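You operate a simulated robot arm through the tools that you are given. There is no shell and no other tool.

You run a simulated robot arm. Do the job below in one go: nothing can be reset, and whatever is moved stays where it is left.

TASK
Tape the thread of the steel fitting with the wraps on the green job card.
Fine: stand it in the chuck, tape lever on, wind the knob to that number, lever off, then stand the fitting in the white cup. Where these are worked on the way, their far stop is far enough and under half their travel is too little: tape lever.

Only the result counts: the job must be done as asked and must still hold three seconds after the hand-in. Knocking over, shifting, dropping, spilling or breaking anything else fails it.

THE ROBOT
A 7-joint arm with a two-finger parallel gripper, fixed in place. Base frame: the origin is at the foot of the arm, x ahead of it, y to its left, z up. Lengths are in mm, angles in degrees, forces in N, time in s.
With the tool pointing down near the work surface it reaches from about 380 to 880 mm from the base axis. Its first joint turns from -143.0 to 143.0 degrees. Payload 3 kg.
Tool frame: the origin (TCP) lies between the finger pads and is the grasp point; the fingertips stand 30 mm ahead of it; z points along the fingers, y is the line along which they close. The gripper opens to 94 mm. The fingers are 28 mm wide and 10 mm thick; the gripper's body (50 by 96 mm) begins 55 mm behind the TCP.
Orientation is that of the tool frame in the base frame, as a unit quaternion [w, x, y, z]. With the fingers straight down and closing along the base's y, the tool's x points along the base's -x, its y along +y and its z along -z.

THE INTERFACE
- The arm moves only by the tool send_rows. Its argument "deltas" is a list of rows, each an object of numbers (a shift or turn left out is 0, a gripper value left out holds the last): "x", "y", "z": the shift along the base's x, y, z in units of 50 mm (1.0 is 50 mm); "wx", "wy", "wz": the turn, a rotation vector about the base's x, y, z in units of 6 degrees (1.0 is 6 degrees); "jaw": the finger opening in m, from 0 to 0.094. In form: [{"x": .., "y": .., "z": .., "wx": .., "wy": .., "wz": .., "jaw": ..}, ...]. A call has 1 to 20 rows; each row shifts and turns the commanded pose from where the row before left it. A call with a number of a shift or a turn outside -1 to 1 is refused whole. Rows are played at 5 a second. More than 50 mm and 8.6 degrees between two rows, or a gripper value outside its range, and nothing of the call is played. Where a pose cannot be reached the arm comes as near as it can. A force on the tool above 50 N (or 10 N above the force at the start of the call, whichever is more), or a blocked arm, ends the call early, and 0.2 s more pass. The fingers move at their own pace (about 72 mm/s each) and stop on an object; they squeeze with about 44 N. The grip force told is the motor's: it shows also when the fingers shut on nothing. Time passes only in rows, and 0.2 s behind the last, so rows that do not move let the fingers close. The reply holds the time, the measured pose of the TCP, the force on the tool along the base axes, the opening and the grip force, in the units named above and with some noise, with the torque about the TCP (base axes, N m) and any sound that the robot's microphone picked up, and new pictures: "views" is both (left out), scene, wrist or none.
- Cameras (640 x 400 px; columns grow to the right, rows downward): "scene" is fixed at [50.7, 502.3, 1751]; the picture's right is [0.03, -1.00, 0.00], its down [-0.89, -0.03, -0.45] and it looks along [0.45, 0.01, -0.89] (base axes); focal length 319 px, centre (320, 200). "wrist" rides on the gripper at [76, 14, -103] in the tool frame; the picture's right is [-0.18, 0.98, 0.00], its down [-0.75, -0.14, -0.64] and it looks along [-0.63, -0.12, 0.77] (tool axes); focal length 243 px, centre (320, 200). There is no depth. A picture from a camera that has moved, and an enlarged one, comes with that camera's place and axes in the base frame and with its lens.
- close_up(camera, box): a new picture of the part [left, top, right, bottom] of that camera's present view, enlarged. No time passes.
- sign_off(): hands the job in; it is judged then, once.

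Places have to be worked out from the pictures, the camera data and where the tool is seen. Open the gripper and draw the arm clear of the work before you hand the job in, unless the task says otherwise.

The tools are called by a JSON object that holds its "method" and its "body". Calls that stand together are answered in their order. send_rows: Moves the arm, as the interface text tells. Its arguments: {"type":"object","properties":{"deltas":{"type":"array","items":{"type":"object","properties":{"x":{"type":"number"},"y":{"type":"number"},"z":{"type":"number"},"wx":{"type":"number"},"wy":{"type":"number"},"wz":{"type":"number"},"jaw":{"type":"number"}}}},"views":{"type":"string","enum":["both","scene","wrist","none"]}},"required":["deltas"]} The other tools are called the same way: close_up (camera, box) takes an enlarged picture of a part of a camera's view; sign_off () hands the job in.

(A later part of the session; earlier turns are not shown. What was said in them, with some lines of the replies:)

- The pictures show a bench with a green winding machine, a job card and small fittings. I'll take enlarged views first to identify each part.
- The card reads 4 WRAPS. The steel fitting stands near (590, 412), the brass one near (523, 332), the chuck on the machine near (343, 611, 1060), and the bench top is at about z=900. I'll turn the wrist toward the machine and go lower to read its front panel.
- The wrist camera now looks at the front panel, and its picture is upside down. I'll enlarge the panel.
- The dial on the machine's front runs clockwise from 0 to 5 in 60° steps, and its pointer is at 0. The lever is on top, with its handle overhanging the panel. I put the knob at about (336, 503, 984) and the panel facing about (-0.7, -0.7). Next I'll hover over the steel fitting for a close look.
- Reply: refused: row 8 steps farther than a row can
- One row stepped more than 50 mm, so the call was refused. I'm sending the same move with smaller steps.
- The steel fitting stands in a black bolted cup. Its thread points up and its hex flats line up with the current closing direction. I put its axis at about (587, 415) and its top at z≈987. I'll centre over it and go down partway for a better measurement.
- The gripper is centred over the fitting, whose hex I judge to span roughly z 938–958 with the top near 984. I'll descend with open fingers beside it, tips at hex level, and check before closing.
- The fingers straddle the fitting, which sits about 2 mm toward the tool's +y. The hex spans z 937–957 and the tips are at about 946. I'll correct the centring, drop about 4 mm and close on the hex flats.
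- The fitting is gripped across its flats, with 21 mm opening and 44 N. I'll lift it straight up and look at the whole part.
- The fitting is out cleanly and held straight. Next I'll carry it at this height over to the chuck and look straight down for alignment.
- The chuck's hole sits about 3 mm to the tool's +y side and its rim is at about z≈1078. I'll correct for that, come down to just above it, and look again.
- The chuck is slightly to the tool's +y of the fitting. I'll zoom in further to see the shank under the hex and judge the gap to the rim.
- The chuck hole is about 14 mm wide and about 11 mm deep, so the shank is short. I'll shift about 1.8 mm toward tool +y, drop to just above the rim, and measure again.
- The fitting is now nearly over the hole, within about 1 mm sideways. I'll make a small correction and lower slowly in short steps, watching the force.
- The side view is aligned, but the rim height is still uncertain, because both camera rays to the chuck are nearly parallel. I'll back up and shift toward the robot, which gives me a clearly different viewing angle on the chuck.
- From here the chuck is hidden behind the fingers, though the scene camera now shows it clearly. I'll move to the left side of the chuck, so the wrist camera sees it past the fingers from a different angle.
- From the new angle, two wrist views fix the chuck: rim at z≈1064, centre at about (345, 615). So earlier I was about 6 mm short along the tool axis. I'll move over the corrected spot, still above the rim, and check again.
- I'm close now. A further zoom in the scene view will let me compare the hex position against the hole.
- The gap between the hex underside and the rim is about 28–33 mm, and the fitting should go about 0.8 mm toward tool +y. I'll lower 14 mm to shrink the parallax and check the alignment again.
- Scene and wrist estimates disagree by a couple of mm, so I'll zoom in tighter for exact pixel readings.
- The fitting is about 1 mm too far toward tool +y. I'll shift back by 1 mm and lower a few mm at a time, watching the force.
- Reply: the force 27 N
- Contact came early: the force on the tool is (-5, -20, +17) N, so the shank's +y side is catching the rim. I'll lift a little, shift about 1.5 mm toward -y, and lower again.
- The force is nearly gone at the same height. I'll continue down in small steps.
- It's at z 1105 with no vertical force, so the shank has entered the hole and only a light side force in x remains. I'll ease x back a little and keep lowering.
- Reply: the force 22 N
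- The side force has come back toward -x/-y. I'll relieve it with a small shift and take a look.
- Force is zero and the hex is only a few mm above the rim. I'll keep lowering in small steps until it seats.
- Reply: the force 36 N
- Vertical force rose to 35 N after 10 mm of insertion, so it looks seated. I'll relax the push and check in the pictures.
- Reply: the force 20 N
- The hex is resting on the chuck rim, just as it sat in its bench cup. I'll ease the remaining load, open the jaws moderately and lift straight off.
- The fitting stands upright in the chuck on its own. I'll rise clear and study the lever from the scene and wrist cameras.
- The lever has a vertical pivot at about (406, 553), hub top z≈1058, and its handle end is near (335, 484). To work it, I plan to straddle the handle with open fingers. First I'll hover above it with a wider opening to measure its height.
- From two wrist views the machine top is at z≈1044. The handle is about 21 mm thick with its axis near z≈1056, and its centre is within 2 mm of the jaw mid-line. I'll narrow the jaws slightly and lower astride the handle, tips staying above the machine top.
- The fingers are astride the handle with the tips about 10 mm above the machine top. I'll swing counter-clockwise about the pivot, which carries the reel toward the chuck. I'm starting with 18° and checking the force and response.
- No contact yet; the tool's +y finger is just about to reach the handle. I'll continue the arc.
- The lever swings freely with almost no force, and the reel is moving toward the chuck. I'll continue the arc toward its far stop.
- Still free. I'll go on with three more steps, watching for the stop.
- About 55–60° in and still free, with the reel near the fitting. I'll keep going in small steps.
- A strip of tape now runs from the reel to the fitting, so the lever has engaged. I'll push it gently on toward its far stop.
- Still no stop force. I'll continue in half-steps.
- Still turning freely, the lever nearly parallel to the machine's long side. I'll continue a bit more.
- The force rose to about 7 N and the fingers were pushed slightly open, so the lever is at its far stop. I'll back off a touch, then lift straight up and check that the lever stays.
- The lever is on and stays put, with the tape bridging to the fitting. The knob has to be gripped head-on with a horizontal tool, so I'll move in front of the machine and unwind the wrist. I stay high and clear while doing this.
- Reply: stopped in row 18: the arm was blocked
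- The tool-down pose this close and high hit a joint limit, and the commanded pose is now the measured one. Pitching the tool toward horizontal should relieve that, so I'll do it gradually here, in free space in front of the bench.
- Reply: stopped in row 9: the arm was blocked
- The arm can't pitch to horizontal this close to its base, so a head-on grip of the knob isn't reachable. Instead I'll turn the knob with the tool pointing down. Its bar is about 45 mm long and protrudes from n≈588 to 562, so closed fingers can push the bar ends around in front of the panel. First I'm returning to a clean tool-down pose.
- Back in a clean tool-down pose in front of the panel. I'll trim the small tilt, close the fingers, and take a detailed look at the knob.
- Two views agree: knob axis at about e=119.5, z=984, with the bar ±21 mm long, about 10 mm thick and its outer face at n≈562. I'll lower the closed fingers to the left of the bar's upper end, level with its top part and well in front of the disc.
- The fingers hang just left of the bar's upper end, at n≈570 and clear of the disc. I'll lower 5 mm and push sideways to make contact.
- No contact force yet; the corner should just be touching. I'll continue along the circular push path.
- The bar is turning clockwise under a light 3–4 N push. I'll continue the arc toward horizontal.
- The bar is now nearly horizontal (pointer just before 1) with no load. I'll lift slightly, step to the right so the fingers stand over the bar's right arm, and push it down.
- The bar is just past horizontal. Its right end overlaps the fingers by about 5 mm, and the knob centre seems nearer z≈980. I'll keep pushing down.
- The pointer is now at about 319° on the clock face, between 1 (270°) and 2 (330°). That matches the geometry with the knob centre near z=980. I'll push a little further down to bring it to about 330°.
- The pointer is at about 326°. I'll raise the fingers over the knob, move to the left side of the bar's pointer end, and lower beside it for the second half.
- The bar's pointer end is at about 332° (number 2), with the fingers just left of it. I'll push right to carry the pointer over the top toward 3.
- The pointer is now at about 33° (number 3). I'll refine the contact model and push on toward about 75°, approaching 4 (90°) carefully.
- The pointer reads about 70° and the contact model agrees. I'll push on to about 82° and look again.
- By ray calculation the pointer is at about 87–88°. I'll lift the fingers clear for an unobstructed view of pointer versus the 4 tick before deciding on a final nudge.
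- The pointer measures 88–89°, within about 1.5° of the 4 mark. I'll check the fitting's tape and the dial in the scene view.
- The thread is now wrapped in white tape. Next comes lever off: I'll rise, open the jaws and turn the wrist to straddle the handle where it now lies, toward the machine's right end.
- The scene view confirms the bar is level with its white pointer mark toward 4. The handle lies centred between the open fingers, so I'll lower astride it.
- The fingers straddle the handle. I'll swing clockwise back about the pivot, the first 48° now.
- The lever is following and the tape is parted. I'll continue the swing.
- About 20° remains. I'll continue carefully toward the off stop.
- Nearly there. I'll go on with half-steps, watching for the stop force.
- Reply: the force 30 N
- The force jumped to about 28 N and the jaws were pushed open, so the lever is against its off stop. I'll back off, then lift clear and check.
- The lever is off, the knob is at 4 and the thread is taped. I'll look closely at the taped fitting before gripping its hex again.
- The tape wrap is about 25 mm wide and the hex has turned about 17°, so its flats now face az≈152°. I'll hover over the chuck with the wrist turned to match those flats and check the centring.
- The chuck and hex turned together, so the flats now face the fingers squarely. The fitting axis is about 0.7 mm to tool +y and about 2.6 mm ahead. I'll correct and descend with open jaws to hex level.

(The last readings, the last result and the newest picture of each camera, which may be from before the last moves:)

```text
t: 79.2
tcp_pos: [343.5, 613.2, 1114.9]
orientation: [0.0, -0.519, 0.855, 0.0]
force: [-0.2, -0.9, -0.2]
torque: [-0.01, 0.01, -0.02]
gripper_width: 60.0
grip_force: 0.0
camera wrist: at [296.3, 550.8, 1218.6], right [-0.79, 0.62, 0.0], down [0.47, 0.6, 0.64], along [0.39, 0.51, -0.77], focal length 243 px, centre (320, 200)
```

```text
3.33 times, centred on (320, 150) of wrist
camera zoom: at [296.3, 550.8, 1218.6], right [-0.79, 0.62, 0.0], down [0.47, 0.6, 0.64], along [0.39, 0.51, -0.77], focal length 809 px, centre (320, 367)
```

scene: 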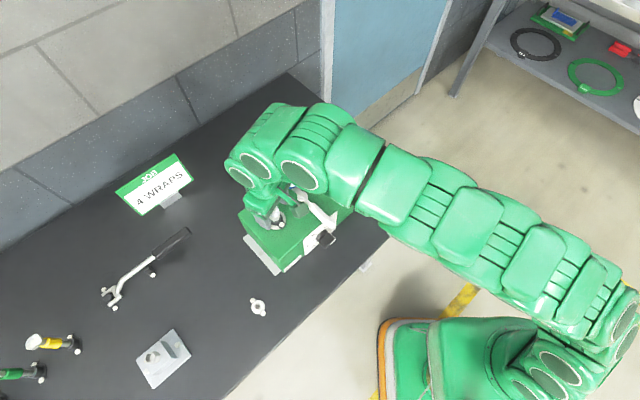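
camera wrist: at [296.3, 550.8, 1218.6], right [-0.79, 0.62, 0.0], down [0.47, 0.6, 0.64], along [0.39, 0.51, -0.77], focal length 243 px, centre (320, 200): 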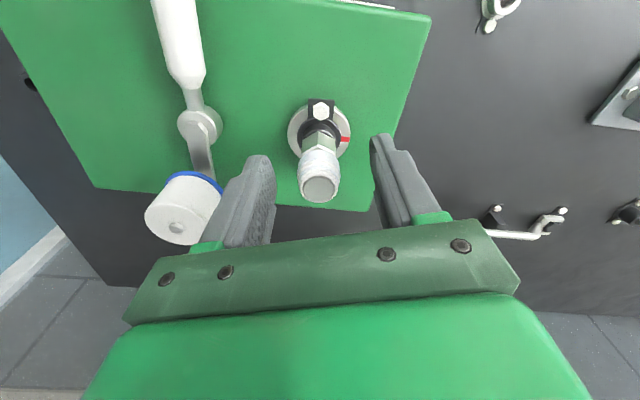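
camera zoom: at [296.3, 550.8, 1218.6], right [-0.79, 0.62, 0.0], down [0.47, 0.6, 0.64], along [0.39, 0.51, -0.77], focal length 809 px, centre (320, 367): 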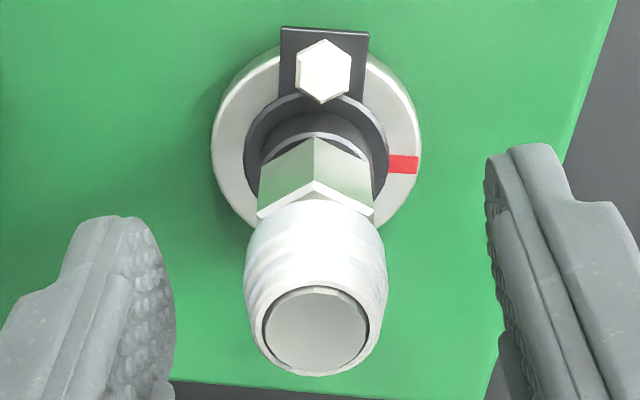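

The fitting is within about 0.6 mm of centre. I'll trim that, go down to hex level and close gently.

{"method": "send_rows", "body": {"deltas": [{"x": 0.01, "y": -0.006, "z": -0.15}, {"z": -0.12}, {}, {"jaw": 0.032}, {}, {"jaw": 0.0}, {}, {}, {}]}}

{"method": "close_up", "body": {"camera": "wrist", "box": [270, 100, 370, 220]}}

```text
t: 81.2
tcp_pos: [345.2, 612.4, 1103.3]
orientation: [0.0, -0.518, 0.855, 0.0]
force: [17.8, -3.4, 1.9]
torque: [-0.06, -0.64, -0.03]
gripper_width: 21.0
grip_force: 43.8
camera wrist: at [297.7, 551.2, 1206.5], right [-0.79, 0.62, 0.0], down [0.47, 0.6, 0.64], along [0.4, 0.5, -0.77], focal length 243 px, centre (320, 200)
```

scene: 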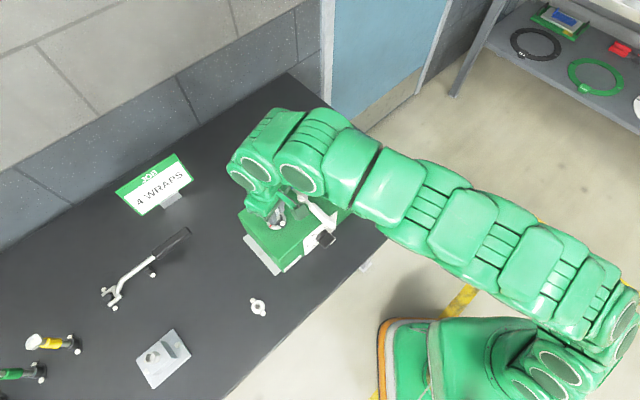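
wrist: 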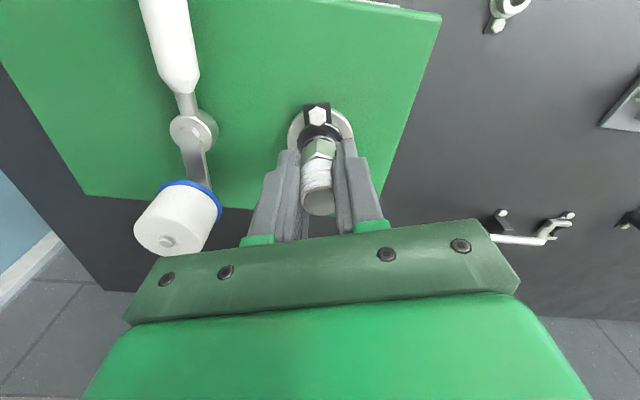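

```text
3.33 times, centred on (320, 160) of wrist
camera zoom: at [297.7, 551.2, 1206.5], right [-0.79, 0.62, 0.0], down [0.47, 0.6, 0.64], along [0.4, 0.5, -0.77], focal length 809 px, centre (320, 333)
```

zoom: 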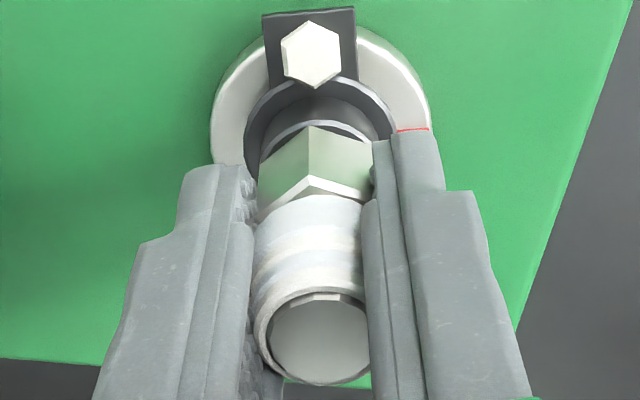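

Gripped on the hex at 21.0 mm with 44 N, so the tape doesn't obstruct. I'll relieve the side load by shifting about 1 mm, then lift straight up out of the chuck.

{"method": "send_rows", "body": {"deltas": [{"x": 0.018, "y": -0.009}, {}, {"z": 0.06}, {"z": 0.08}], "views": "none"}}

```text
t: 82.2
tcp_pos: [345.3, 614.0, 1110.2]
orientation: [-0.002, -0.518, 0.855, 0.0]
force: [-0.3, 0.1, -0.4]
torque: [0.02, -0.03, 0.01]
gripper_width: 21.1
grip_force: 43.8
```

No load while lifting. I'll continue up and check that the fitting is in hand.

{"method": "send_rows", "body": {"deltas": [{"z": 0.2}, {"z": 0.5}, {"z": 0.7}, {"z": 0.6}, {}]}}

{"method": "close_up", "body": {"camera": "wrist", "box": [270, 100, 370, 220]}}

{"method": "close_up", "body": {"camera": "scene", "box": [240, 285, 280, 330]}}

```text
t: 83.4
tcp_pos: [347.9, 614.6, 1211.3]
orientation: [-0.001, -0.519, 0.854, 0.0]
force: [-0.2, -0.1, -0.6]
torque: [0.02, 0.01, 0.01]
gripper_width: 20.9
grip_force: 44.1
camera wrist: at [300.8, 552.7, 1314.2], right [-0.79, 0.62, 0.0], down [0.47, 0.6, 0.64], along [0.39, 0.5, -0.77], focal length 243 px, centre (320, 200)
```

scene: 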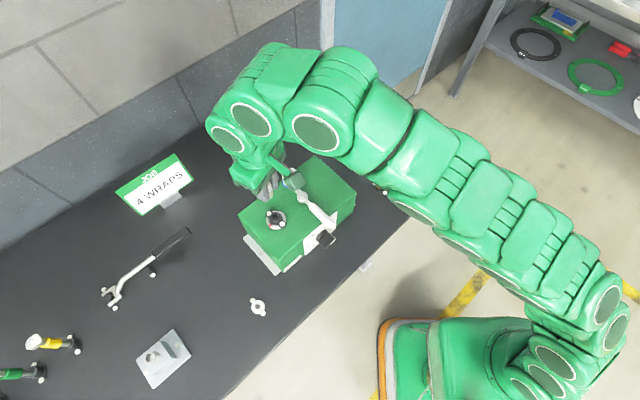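
wrist: 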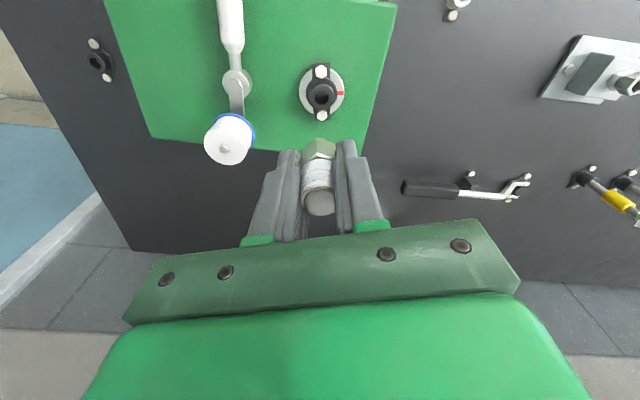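

```text
3.33 times, centred on (320, 160) of wrist
camera zoom: at [300.8, 552.7, 1314.2], right [-0.79, 0.62, 0.0], down [0.47, 0.6, 0.64], along [0.39, 0.5, -0.77], focal length 809 px, centre (320, 333)
```

zoom: 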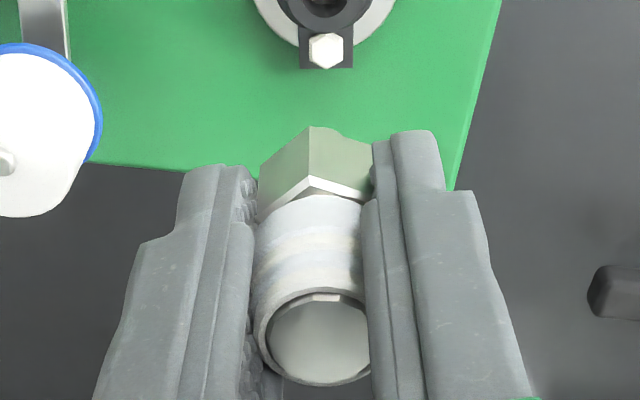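

```text
8.89 times, centred on (260, 308) of scene
camera zoom: at [50.7, 502.3, 1751.0], right [0.03, -1.0, 0.0], down [-0.89, -0.03, -0.45], along [0.45, 0.01, -0.89], focal length 2833 px, centre (853, -756)
```

zoom: 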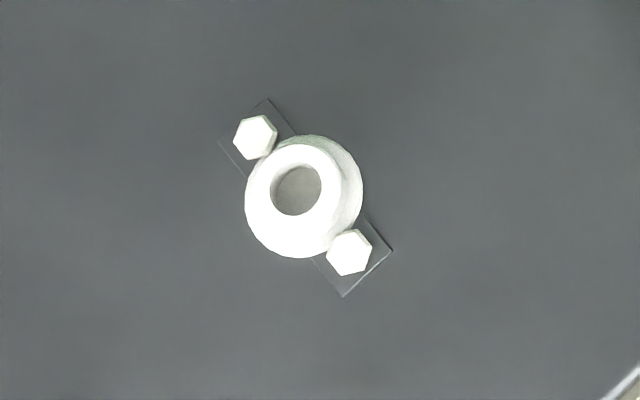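

The fitting is held straight with its tape intact. The white cup stands near (164, 657) with its rim around z≈941. I'll carry the fitting over there at this height and look down.

{"method": "send_rows", "body": {"deltas": [{"x": -0.92, "y": 0.21}, {"x": -0.92, "y": 0.21}, {"x": -0.92, "y": 0.21}, {"x": -0.92, "y": 0.21}, {}, {"z": -0.8}, {"z": -0.8}, {}, {}]}}

{"method": "close_up", "body": {"camera": "wrist", "box": [260, 40, 380, 160]}}

{"method": "close_up", "body": {"camera": "scene", "box": [230, 270, 290, 330]}}

```text
t: 85.4
tcp_pos: [160.4, 655.1, 1127.8]
orientation: [-0.001, -0.518, 0.855, 0.0]
force: [0.2, -0.5, -1.8]
torque: [0.0, -0.03, -0.01]
gripper_width: 20.4
grip_force: 44.1
camera wrist: at [112.2, 592.2, 1230.5], right [-0.79, 0.62, 0.0], down [0.47, 0.6, 0.64], along [0.39, 0.51, -0.77], focal length 243 px, centre (320, 200)
```

scene: 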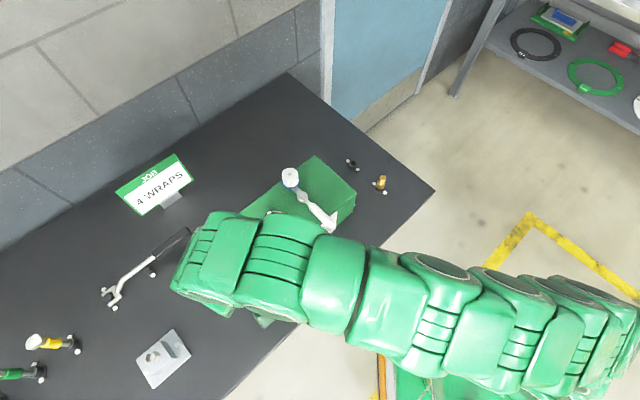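
wrist: 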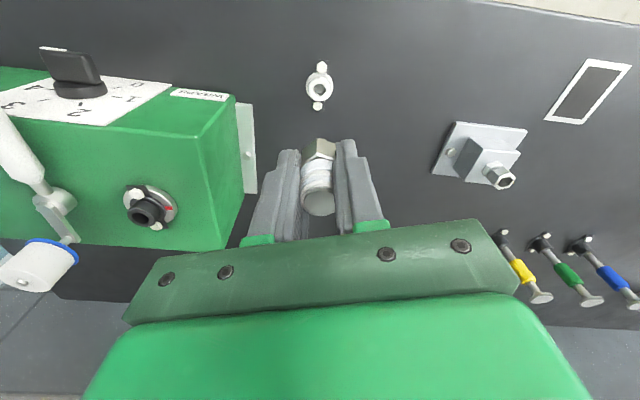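

```text
3.33 times, centred on (320, 100) of wrist
camera zoom: at [112.2, 592.2, 1230.5], right [-0.79, 0.62, 0.0], down [0.47, 0.6, 0.64], along [0.39, 0.51, -0.77], focal length 809 px, centre (320, 533)
```

zoom: 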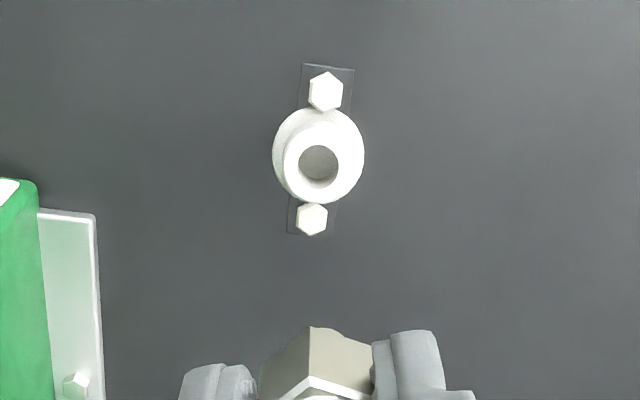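

```text
6.67 times, centred on (260, 300) of scene
camera zoom: at [50.7, 502.3, 1751.0], right [0.03, -1.0, 0.0], down [-0.89, -0.03, -0.45], along [0.45, 0.01, -0.89], focal length 2125 px, centre (720, -467)
```

zoom: 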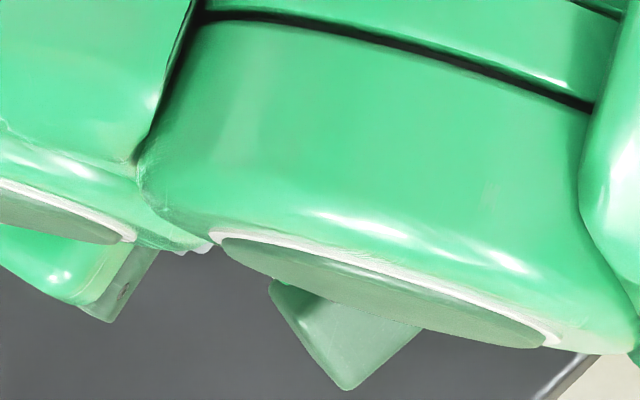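

The cup hole is nearly in line, about 3–4 mm further ahead. I'll correct and descend to about 30 mm above the rim for fine alignment.

{"method": "send_rows", "body": {"deltas": [{"x": 0.03, "y": 0.078, "z": -0.7}, {"z": -0.8}, {"z": -0.6}, {"z": -0.26}, {}, {}]}}

{"method": "close_up", "body": {"camera": "wrist", "box": [288, 100, 352, 160]}}

{"method": "close_up", "body": {"camera": "scene", "box": [230, 270, 290, 330]}}

```text
t: 86.8
tcp_pos: [162.4, 658.9, 1010.0]
orientation: [0.0, -0.518, 0.855, 0.001]
force: [-0.8, 0.4, -0.6]
torque: [0.01, 0.01, 0.01]
gripper_width: 20.8
grip_force: 43.5
camera wrist: at [114.3, 596.3, 1112.8], right [-0.79, 0.62, 0.0], down [0.47, 0.6, 0.64], along [0.39, 0.51, -0.77], focal length 243 px, centre (320, 200)
```

scene: 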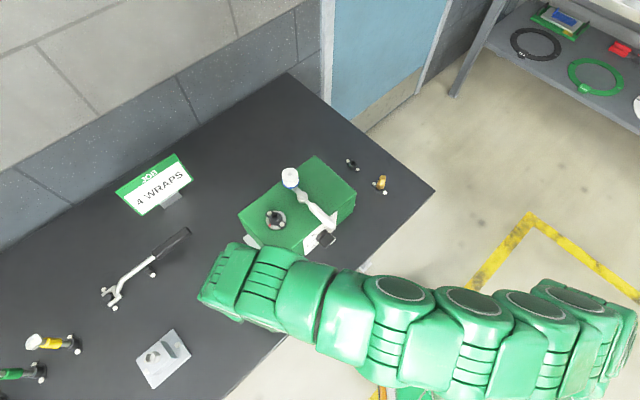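
wrist: 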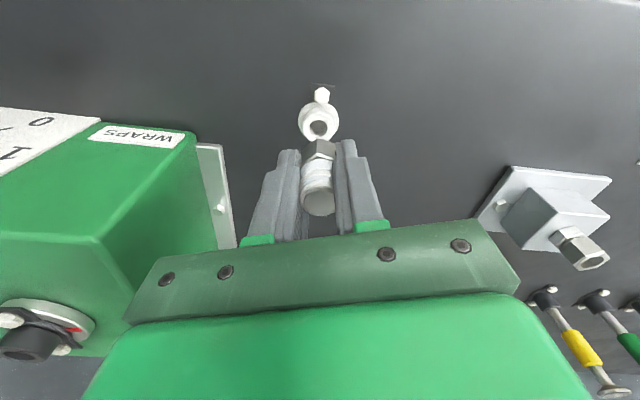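

```text
6.67 times, centred on (320, 130) of wrist
camera zoom: at [114.3, 596.3, 1112.8], right [-0.79, 0.62, 0.0], down [0.47, 0.6, 0.64], along [0.39, 0.51, -0.77], focal length 1618 px, centre (320, 667)
```

zoom: 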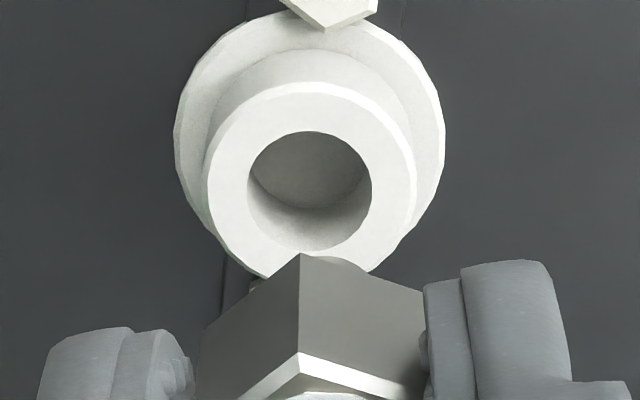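

```text
6.67 times, centred on (260, 300) of scene
camera zoom: at [50.7, 502.3, 1751.0], right [0.03, -1.0, 0.0], down [-0.89, -0.03, -0.45], along [0.45, 0.01, -0.89], focal length 2125 px, centre (720, -467)
```

zoom: 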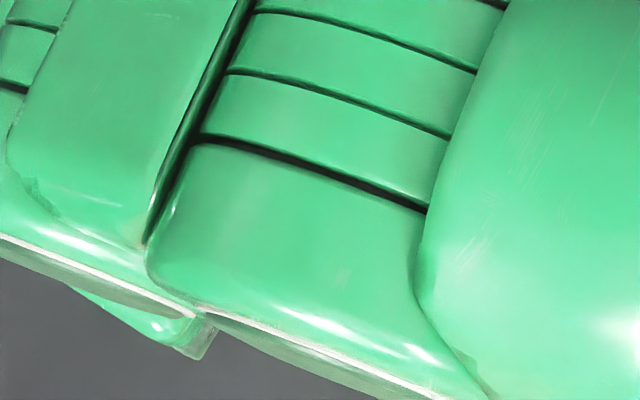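

The lateral offset is about 0.2 mm and the hole is about 2 mm toward the robot. I'll shift by that, lower 20 mm to just above the rim, and measure again.

{"method": "send_rows", "body": {"deltas": [{"x": -0.017, "y": -0.032, "z": -0.2}, {"z": -0.2}, {}, {}]}}

{"method": "close_up", "body": {"camera": "wrist", "box": [300, 120, 340, 160]}}

```text
t: 87.8
tcp_pos: [161.2, 655.8, 993.2]
orientation: [-0.001, -0.519, 0.855, 0.001]
force: [-0.4, -0.1, 0.0]
torque: [0.06, 0.04, -0.02]
gripper_width: 20.8
grip_force: 43.5
camera wrist: at [114.9, 593.0, 1095.9], right [-0.79, 0.62, 0.0], down [0.47, 0.6, 0.64], along [0.39, 0.5, -0.77], focal length 243 px, centre (320, 200)
```

scene: 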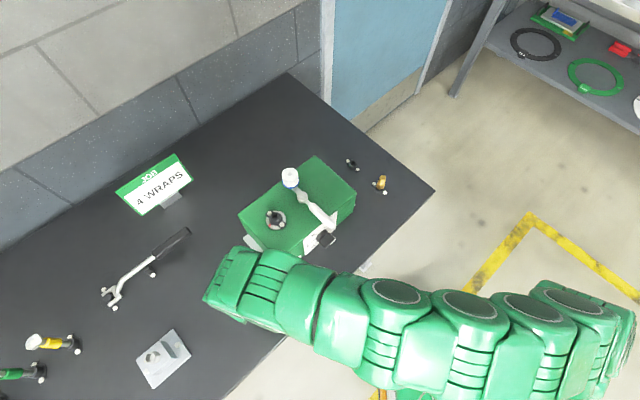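
wrist: 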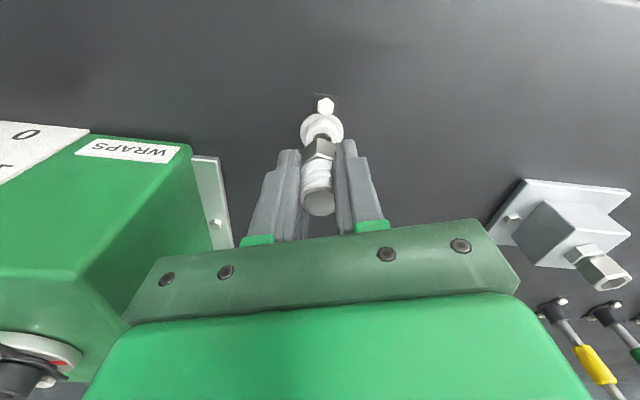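

```text
10.00 times, centred on (320, 140) of wrist
camera zoom: at [114.9, 593.0, 1095.9], right [-0.79, 0.62, 0.0], down [0.47, 0.6, 0.64], along [0.39, 0.5, -0.77], focal length 2426 px, centre (320, 800)
```

zoom: 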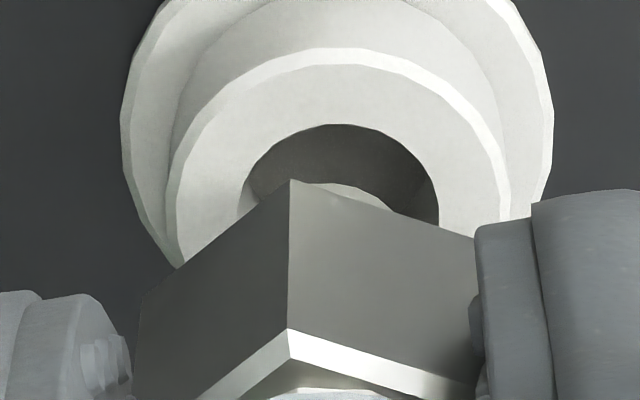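

Sideways the hole is now about 2 mm toward tool +y, and fore-aft looks right. I'll correct that and check again at this height.

{"method": "send_rows", "body": {"deltas": [{"x": -0.035, "y": 0.018}, {}, {}], "views": "wrist"}}

{"method": "close_up", "body": {"camera": "wrist", "box": [300, 120, 340, 160]}}

```text
t: 88.6
tcp_pos: [160.9, 657.1, 992.4]
orientation: [-0.001, -0.519, 0.855, 0.0]
force: [0.1, 0.3, -1.2]
torque: [0.01, -0.03, 0.01]
gripper_width: 20.6
grip_force: 43.8
camera wrist: at [113.0, 594.8, 1096.3], right [-0.79, 0.62, 0.0], down [0.47, 0.6, 0.64], along [0.39, 0.51, -0.77], focal length 243 px, centre (320, 200)
```

wrist: 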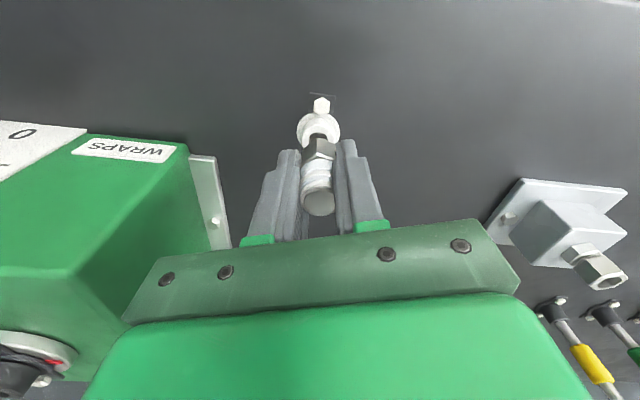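

```text
10.00 times, centred on (320, 140) of wrist
camera zoom: at [113.0, 594.8, 1096.3], right [-0.79, 0.62, 0.0], down [0.47, 0.6, 0.64], along [0.39, 0.51, -0.77], focal length 2426 px, centre (320, 800)
```

zoom: 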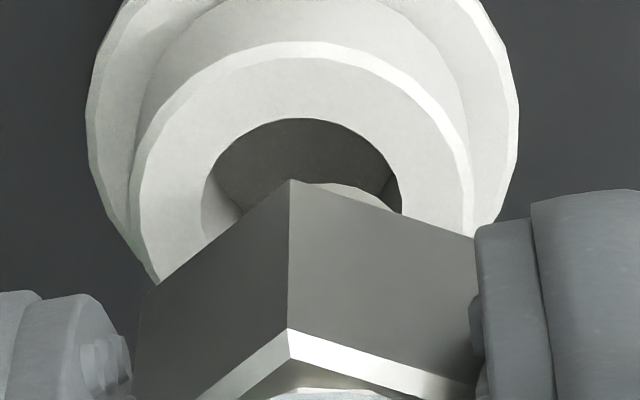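

Slightly over-corrected, by about 0.6 mm. I'll trim that and lower slowly toward the rim.

{"method": "send_rows", "body": {"deltas": [{"x": 0.009, "y": -0.005, "z": -0.08}, {"z": -0.08}, {}, {}], "views": "wrist"}}

{"method": "close_up", "body": {"camera": "wrist", "box": [300, 120, 340, 160]}}

```text
t: 89.6
tcp_pos: [162.0, 656.1, 986.2]
orientation: [-0.001, -0.519, 0.855, -0.001]
force: [-0.4, -0.7, -0.1]
torque: [-0.01, 0.02, 0.01]
gripper_width: 20.6
grip_force: 44.0
camera wrist: at [113.9, 595.0, 1089.1], right [-0.79, 0.62, 0.0], down [0.47, 0.6, 0.64], along [0.39, 0.51, -0.77], focal length 243 px, centre (320, 200)
```

wrist: 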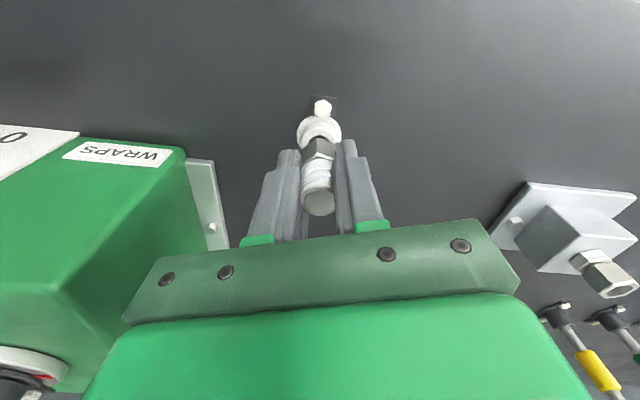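

```text
10.00 times, centred on (320, 140) of wrist
camera zoom: at [113.9, 595.0, 1089.1], right [-0.79, 0.62, 0.0], down [0.47, 0.6, 0.64], along [0.39, 0.51, -0.77], focal length 2426 px, centre (320, 800)
```

zoom: 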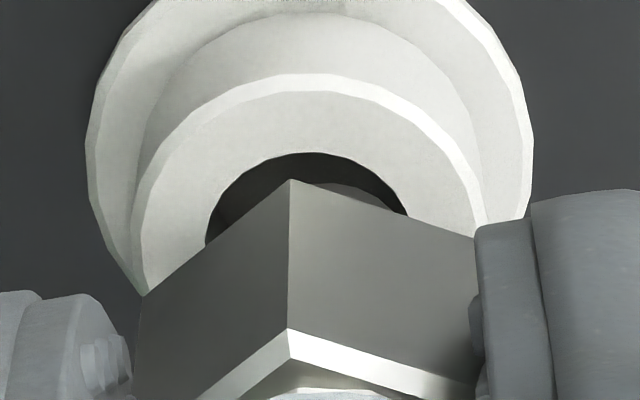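

Alignment now matches what I saw when it was seated in the chuck. I'll lower in small steps with force checks.

{"method": "send_rows", "body": {"deltas": [{"z": -0.05}, {"z": -0.03}, {}], "views": "none"}}

```text
t: 90.4
tcp_pos: [160.9, 656.9, 982.0]
orientation: [-0.002, -0.519, 0.855, 0.0]
force: [-0.5, -4.4, -1.1]
torque: [-0.25, 0.04, 0.01]
gripper_width: 20.6
grip_force: 44.6
```

A light side force of -4 N in y and no vertical force suggest the shank is entering the hole. I'll ease slightly in -y and continue down.

{"method": "send_rows", "body": {"deltas": [{"y": -0.012, "z": -0.04}, {"z": -0.03}, {}], "views": "none"}}

```text
t: 91.2
tcp_pos: [162.0, 656.0, 978.2]
orientation: [-0.001, -0.519, 0.855, 0.0]
force: [-5.7, -16.5, 3.1]
torque: [-0.73, 0.25, 0.0]
gripper_width: 20.7
grip_force: 43.9
```

It's in the hole but pressing on the +y side. I'll shift toward -y to relieve it, then go on.

{"method": "send_rows", "body": {"deltas": [{"x": -0.008, "y": -0.025}, {}, {"z": -0.03}, {}], "views": "none"}}

```text
t: 92.2
tcp_pos: [161.5, 655.1, 976.6]
orientation: [-0.001, -0.519, 0.855, 0.0]
force: [-1.4, -20.0, 4.9]
torque: [-0.89, 0.07, -0.03]
gripper_width: 20.9
grip_force: 43.5
```

Still about 20 N in -y. I'll shift a further 1.2 mm that way and read the force.

{"method": "send_rows", "body": {"deltas": [{"y": -0.026}, {}, {}]}}

{"method": "close_up", "body": {"camera": "wrist", "box": [295, 115, 345, 165]}}

```text
t: 93.0
tcp_pos: [159.8, 655.3, 976.8]
orientation: [0.0, -0.519, 0.855, 0.0]
force: [-0.3, 0.0, 0.0]
torque: [0.02, -0.01, -0.02]
gripper_width: 20.6
grip_force: 44.2
camera wrist: at [112.9, 592.8, 1079.6], right [-0.79, 0.62, 0.0], down [0.47, 0.6, 0.64], along [0.39, 0.51, -0.77], focal length 243 px, centre (320, 200)
```

scene: 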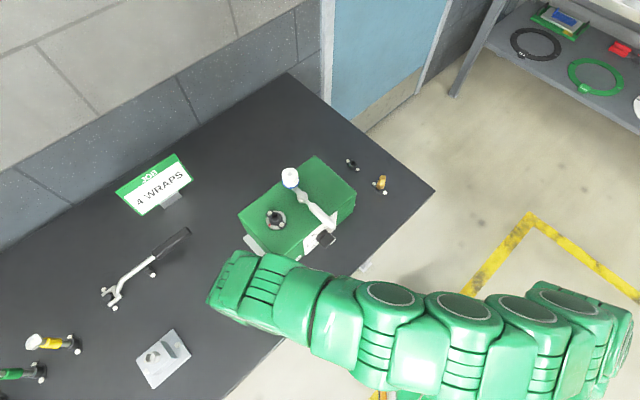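
wrist: 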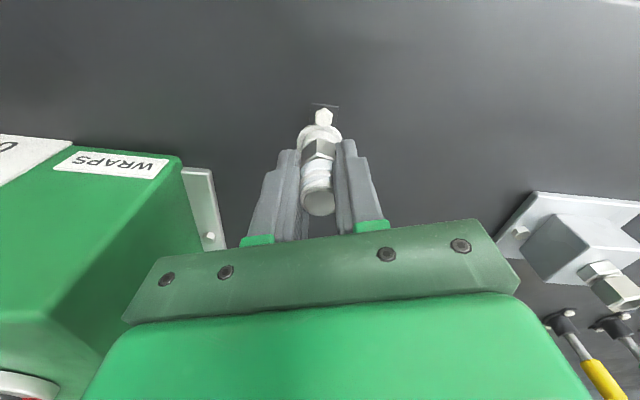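

```text
8.00 times, centred on (320, 140) of wrist
camera zoom: at [112.9, 592.8, 1079.6], right [-0.79, 0.62, 0.0], down [0.47, 0.6, 0.64], along [0.39, 0.51, -0.77], focal length 1941 px, centre (320, 680)
```

zoom: 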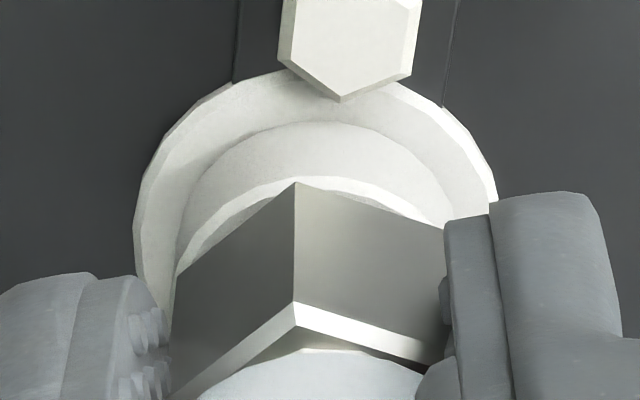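

The side load is gone and the hex is right at the rim. I'll lower until it seats.

{"method": "send_rows", "body": {"deltas": [{"z": -0.03}, {}, {"z": -0.03}, {}], "views": "none"}}

```text
t: 94.0
tcp_pos: [159.3, 654.0, 974.9]
orientation: [0.0, -0.518, 0.855, 0.002]
force: [6.8, -3.0, 36.9]
torque: [-0.08, -0.28, 0.01]
gripper_width: 21.1
grip_force: 43.8
```

Vertical force is 37 N at z≈975, the expected seat height. I'll relax the push and look.

{"method": "send_rows", "body": {"deltas": [{"z": 0.04}, {}, {}], "views": "wrist"}}

{"method": "close_up", "body": {"camera": "wrist", "box": [295, 115, 345, 165]}}

```text
t: 94.8
tcp_pos: [161.2, 654.0, 973.9]
orientation: [0.0, -0.518, 0.855, 0.001]
force: [21.0, 24.7, -1.2]
torque: [1.08, -0.87, 0.03]
gripper_width: 20.9
grip_force: 43.9
camera wrist: at [113.5, 592.7, 1077.9], right [-0.79, 0.62, 0.0], down [0.47, 0.6, 0.64], along [0.4, 0.51, -0.77], focal length 243 px, centre (320, 200)
```

wrist: 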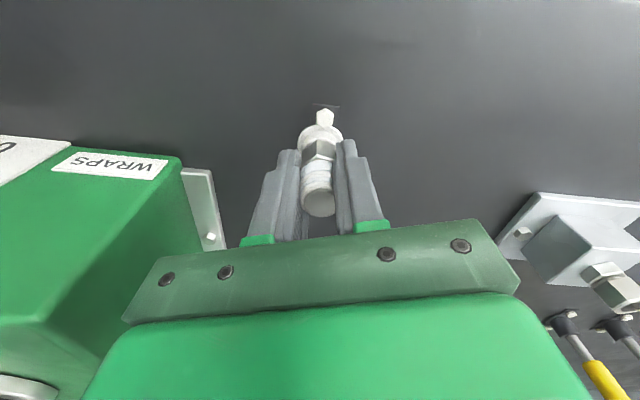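

```text
8.00 times, centred on (320, 140) of wrist
camera zoom: at [113.5, 592.7, 1077.9], right [-0.79, 0.62, 0.0], down [0.47, 0.6, 0.64], along [0.4, 0.51, -0.77], focal length 1941 px, centre (320, 680)
```

zoom: 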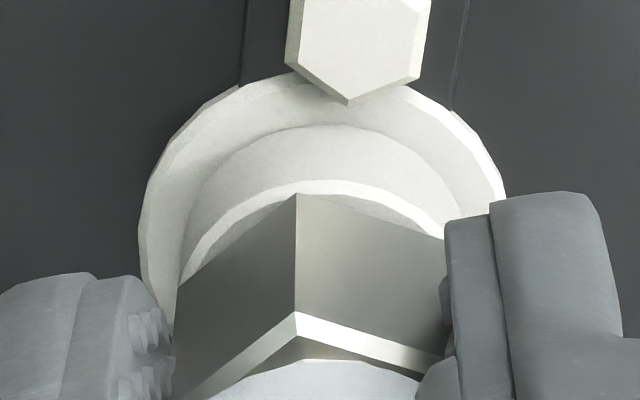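

It's seated, but a sideways load of about 30 N in (+x, +y) remains. I'll move with that force to relieve it before opening.

{"method": "send_rows", "body": {"deltas": [{"x": 0.016, "y": 0.022}, {}, {}], "views": "none"}}

```text
t: 95.6
tcp_pos: [160.1, 655.7, 976.4]
orientation: [-0.002, -0.519, 0.855, 0.0]
force: [-0.7, 0.7, -1.0]
torque: [0.03, -0.05, 0.01]
gripper_width: 20.9
grip_force: 44.2
```

All loads are near zero. I'll lower about 1 mm to be fully down, then open the jaws.

{"method": "send_rows", "body": {"deltas": [{"z": -0.015}, {}, {"jaw": 0.024}, {"jaw": 0.03}, {"jaw": 0.05}, {}, {}], "views": "wrist"}}

{"method": "close_up", "body": {"camera": "wrist", "box": [270, 90, 370, 220]}}

```text
t: 97.2
tcp_pos: [160.3, 656.4, 974.3]
orientation: [-0.002, -0.519, 0.855, 0.0]
force: [0.5, -0.1, -0.3]
torque: [-0.03, 0.01, 0.01]
gripper_width: 50.3
grip_force: 0.0
camera wrist: at [113.4, 594.0, 1077.5], right [-0.79, 0.62, 0.0], down [0.47, 0.6, 0.64], along [0.39, 0.51, -0.77], focal length 243 px, centre (320, 200)
```

wrist: 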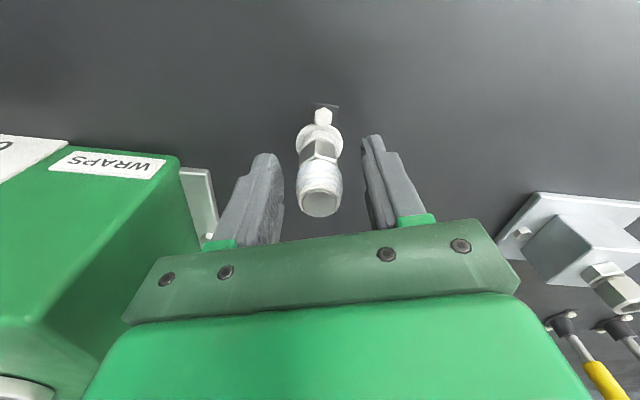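

```text
3.08 times, centred on (320, 155) of wrist
camera zoom: at [113.4, 594.0, 1077.5], right [-0.79, 0.62, 0.0], down [0.47, 0.6, 0.64], along [0.39, 0.51, -0.77], focal length 746 px, centre (320, 338)
```

zoom: 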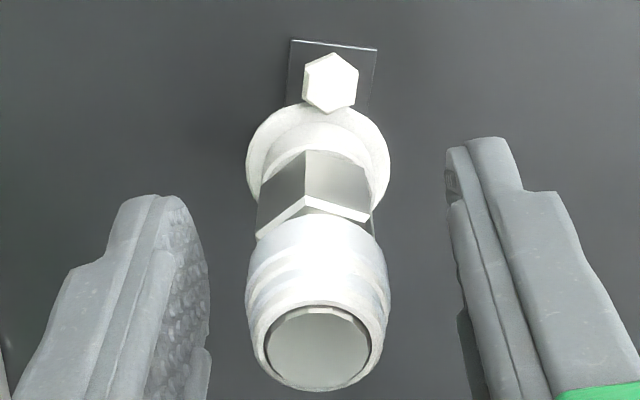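

The fitting stands upright in the white cup with the jaws open around it. I'll lift straight up and clear.

{"method": "send_rows", "body": {"deltas": [{"z": 0.2}, {"z": 0.4}, {"z": 0.6}, {"z": 0.8}, {"z": 0.8}, {"z": 0.6}, {}]}}

{"method": "close_up", "body": {"camera": "wrist", "box": [270, 40, 370, 170]}}

```text
t: 98.8
tcp_pos: [163.9, 657.6, 1145.1]
orientation: [-0.001, -0.519, 0.855, 0.001]
force: [-0.2, 0.2, 0.6]
torque: [0.02, 0.03, 0.01]
gripper_width: 50.1
grip_force: 0.0
camera wrist: at [117.2, 596.8, 1247.0], right [-0.79, 0.62, 0.0], down [0.47, 0.6, 0.64], along [0.39, 0.51, -0.77], focal length 243 px, centre (320, 200)
```

scene: 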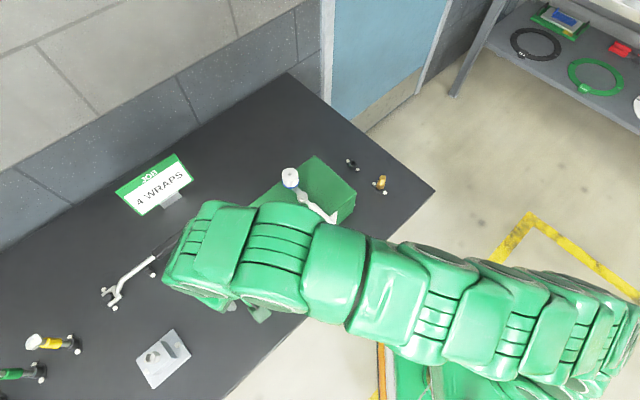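
wrist: 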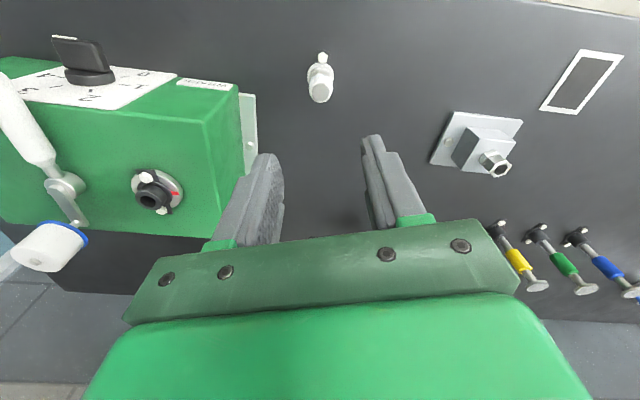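

```text
3.08 times, centred on (320, 105) of wrist
camera zoom: at [117.2, 596.8, 1247.0], right [-0.79, 0.62, 0.0], down [0.47, 0.6, 0.64], along [0.39, 0.51, -0.77], focal length 746 px, centre (320, 492)
```

zoom: 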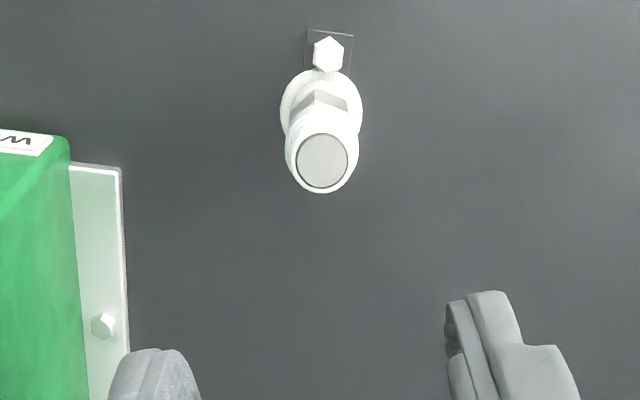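

The fitting remains standing in the cup, taped. I'll draw the arm up and away so the whole work area is visible for a final check.

{"method": "send_rows", "body": {"deltas": [{"z": 0.8}, {"z": 0.6}, {"x": 0.5, "y": -0.55, "z": 0.2}, {"x": 0.5, "y": -0.55, "z": 0.2}, {"x": 0.5, "y": -0.55, "z": 0.2}, {"x": 0.5, "y": -0.55, "z": 0.2}, {"x": 0.5, "y": -0.55, "z": 0.2}, {"x": 0.5, "y": -0.55, "z": 0.2}, {"x": 0.5, "y": -0.55, "z": 0.2}, {"x": 0.5, "y": -0.55}, {"x": 0.5, "y": -0.55}, {"x": 0.5, "y": -0.55}, {}]}}

{"method": "close_up", "body": {"camera": "scene", "box": [235, 280, 285, 335]}}

{"method": "close_up", "body": {"camera": "scene", "box": [250, 160, 350, 270]}}

```text
t: 101.6
tcp_pos: [411.8, 379.9, 1286.7]
orientation: [0.0, -0.519, 0.855, 0.0]
force: [0.0, 0.2, 0.4]
torque: [0.0, 0.03, 0.0]
gripper_width: 50.0
grip_force: 0.1
camera wrist: at [363.6, 318.1, 1389.6], right [-0.79, 0.62, 0.0], down [0.47, 0.6, 0.64], along [0.39, 0.51, -0.77], focal length 243 px, centre (320, 200)
```

scene: 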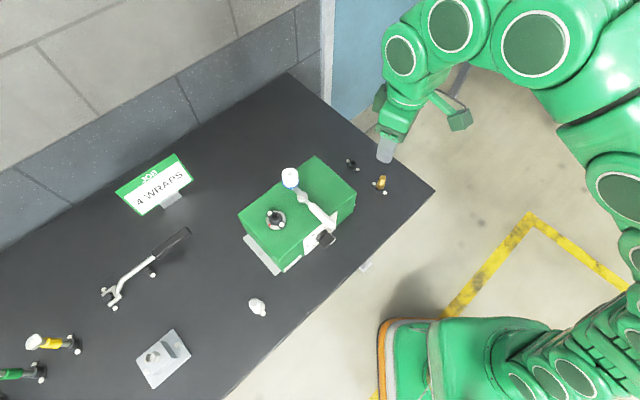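
wrist: 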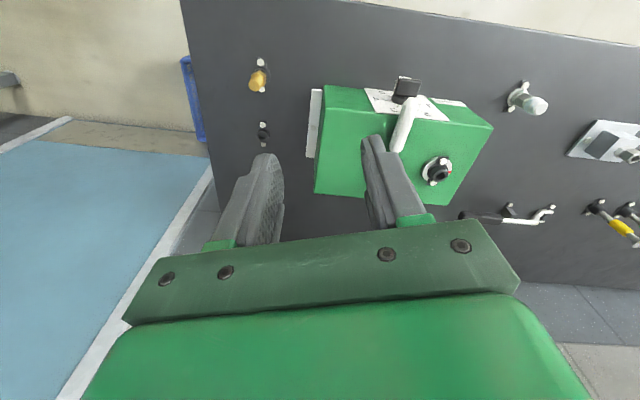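

```text
7.27 times, centred on (260, 308) of scene
camera zoom: at [50.7, 502.3, 1751.0], right [0.03, -1.0, 0.0], down [-0.89, -0.03, -0.45], along [0.45, 0.01, -0.89], focal length 2318 px, centre (756, -582)
```

zoom: 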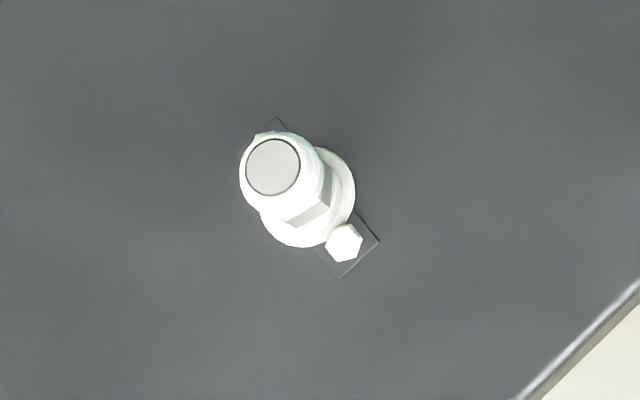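

```text
3.64 times, centred on (300, 215) of scene
camera zoom: at [50.7, 502.3, 1751.0], right [0.03, -1.0, 0.0], down [-0.89, -0.03, -0.45], along [0.45, 0.01, -0.89], focal length 1159 px, centre (393, 146)
```

zoom: 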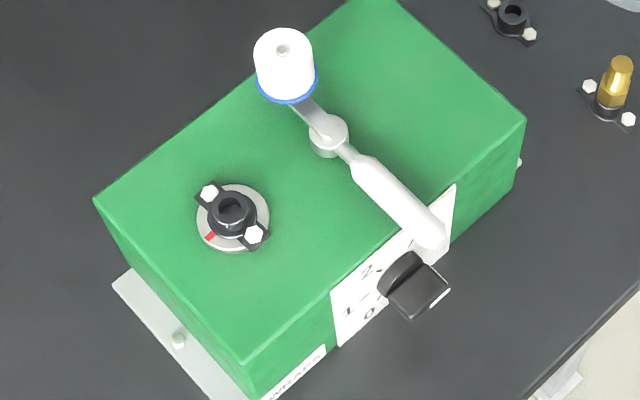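

The taped fitting stands in the white cup, the lever is back at off, and everything else is undisturbed. I'll take one last close look at the dial.

{"method": "close_up", "body": {"camera": "wrist", "box": [350, 65, 450, 135]}}

{"method": "close_up", "body": {"camera": "scene", "box": [300, 210, 350, 260]}}

```text
5.71 times, centred on (400, 100) of wrist
camera zoom: at [363.6, 318.1, 1389.6], right [-0.79, 0.62, 0.0], down [0.47, 0.6, 0.64], along [0.39, 0.51, -0.77], focal length 1386 px, centre (-137, 771)
```

zoom: 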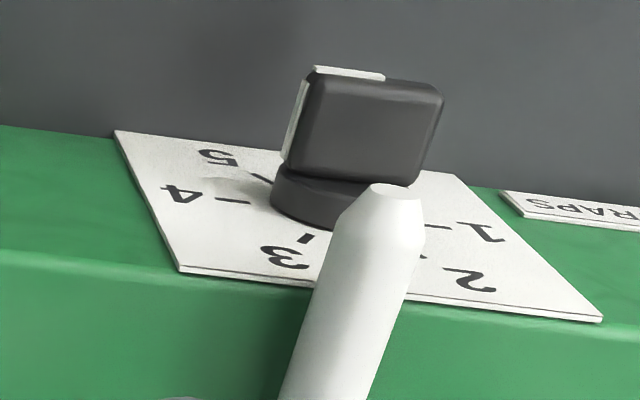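

```text
8.00 times, centred on (325, 235) of scene
camera zoom: at [50.7, 502.3, 1751.0], right [0.03, -1.0, 0.0], down [-0.89, -0.03, -0.45], along [0.45, 0.01, -0.89], focal length 2550 px, centre (280, -80)
```

zoom: 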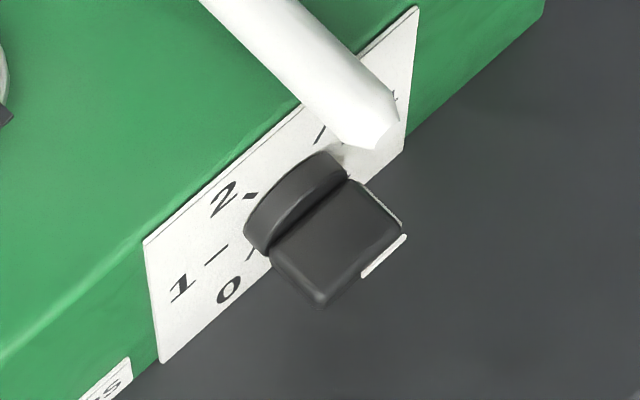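

The dial shows the pointer on 4, the lever is off, and the taped steel fitting stands in the white cup. The gripper is open and the arm is clear, so I'm handing in.

{"method": "sign_off", "body": {}}

```text
The job is handed in.
```

I taped the steel fitting with 4 wraps, as on the job card, stood it in the white cup and handed the job in.

- **Fitting:** I stood it in the chuck, then moved it to the white cup after taping. It is upright, the thread is wrapped in white tape, and it stayed put after I let go.
- **Tape lever:** I swung it on to its far stop, then back against the off stop after winding. It is off now.
- **Knob:** I wound it clockwise from 0 to 4. I measured the pointer about 1–2° short of the 4 mark. The chuck ended about 17° off where it started, so the last wrap may be a few degrees short of complete.
- **Method:** The arm could not reach the knob head-on, so I pushed its bar round with closed fingers from above instead of gripping it.

In the final pictures, everything else on the bench looked undisturbed. The gripper is open and the arm is clear.
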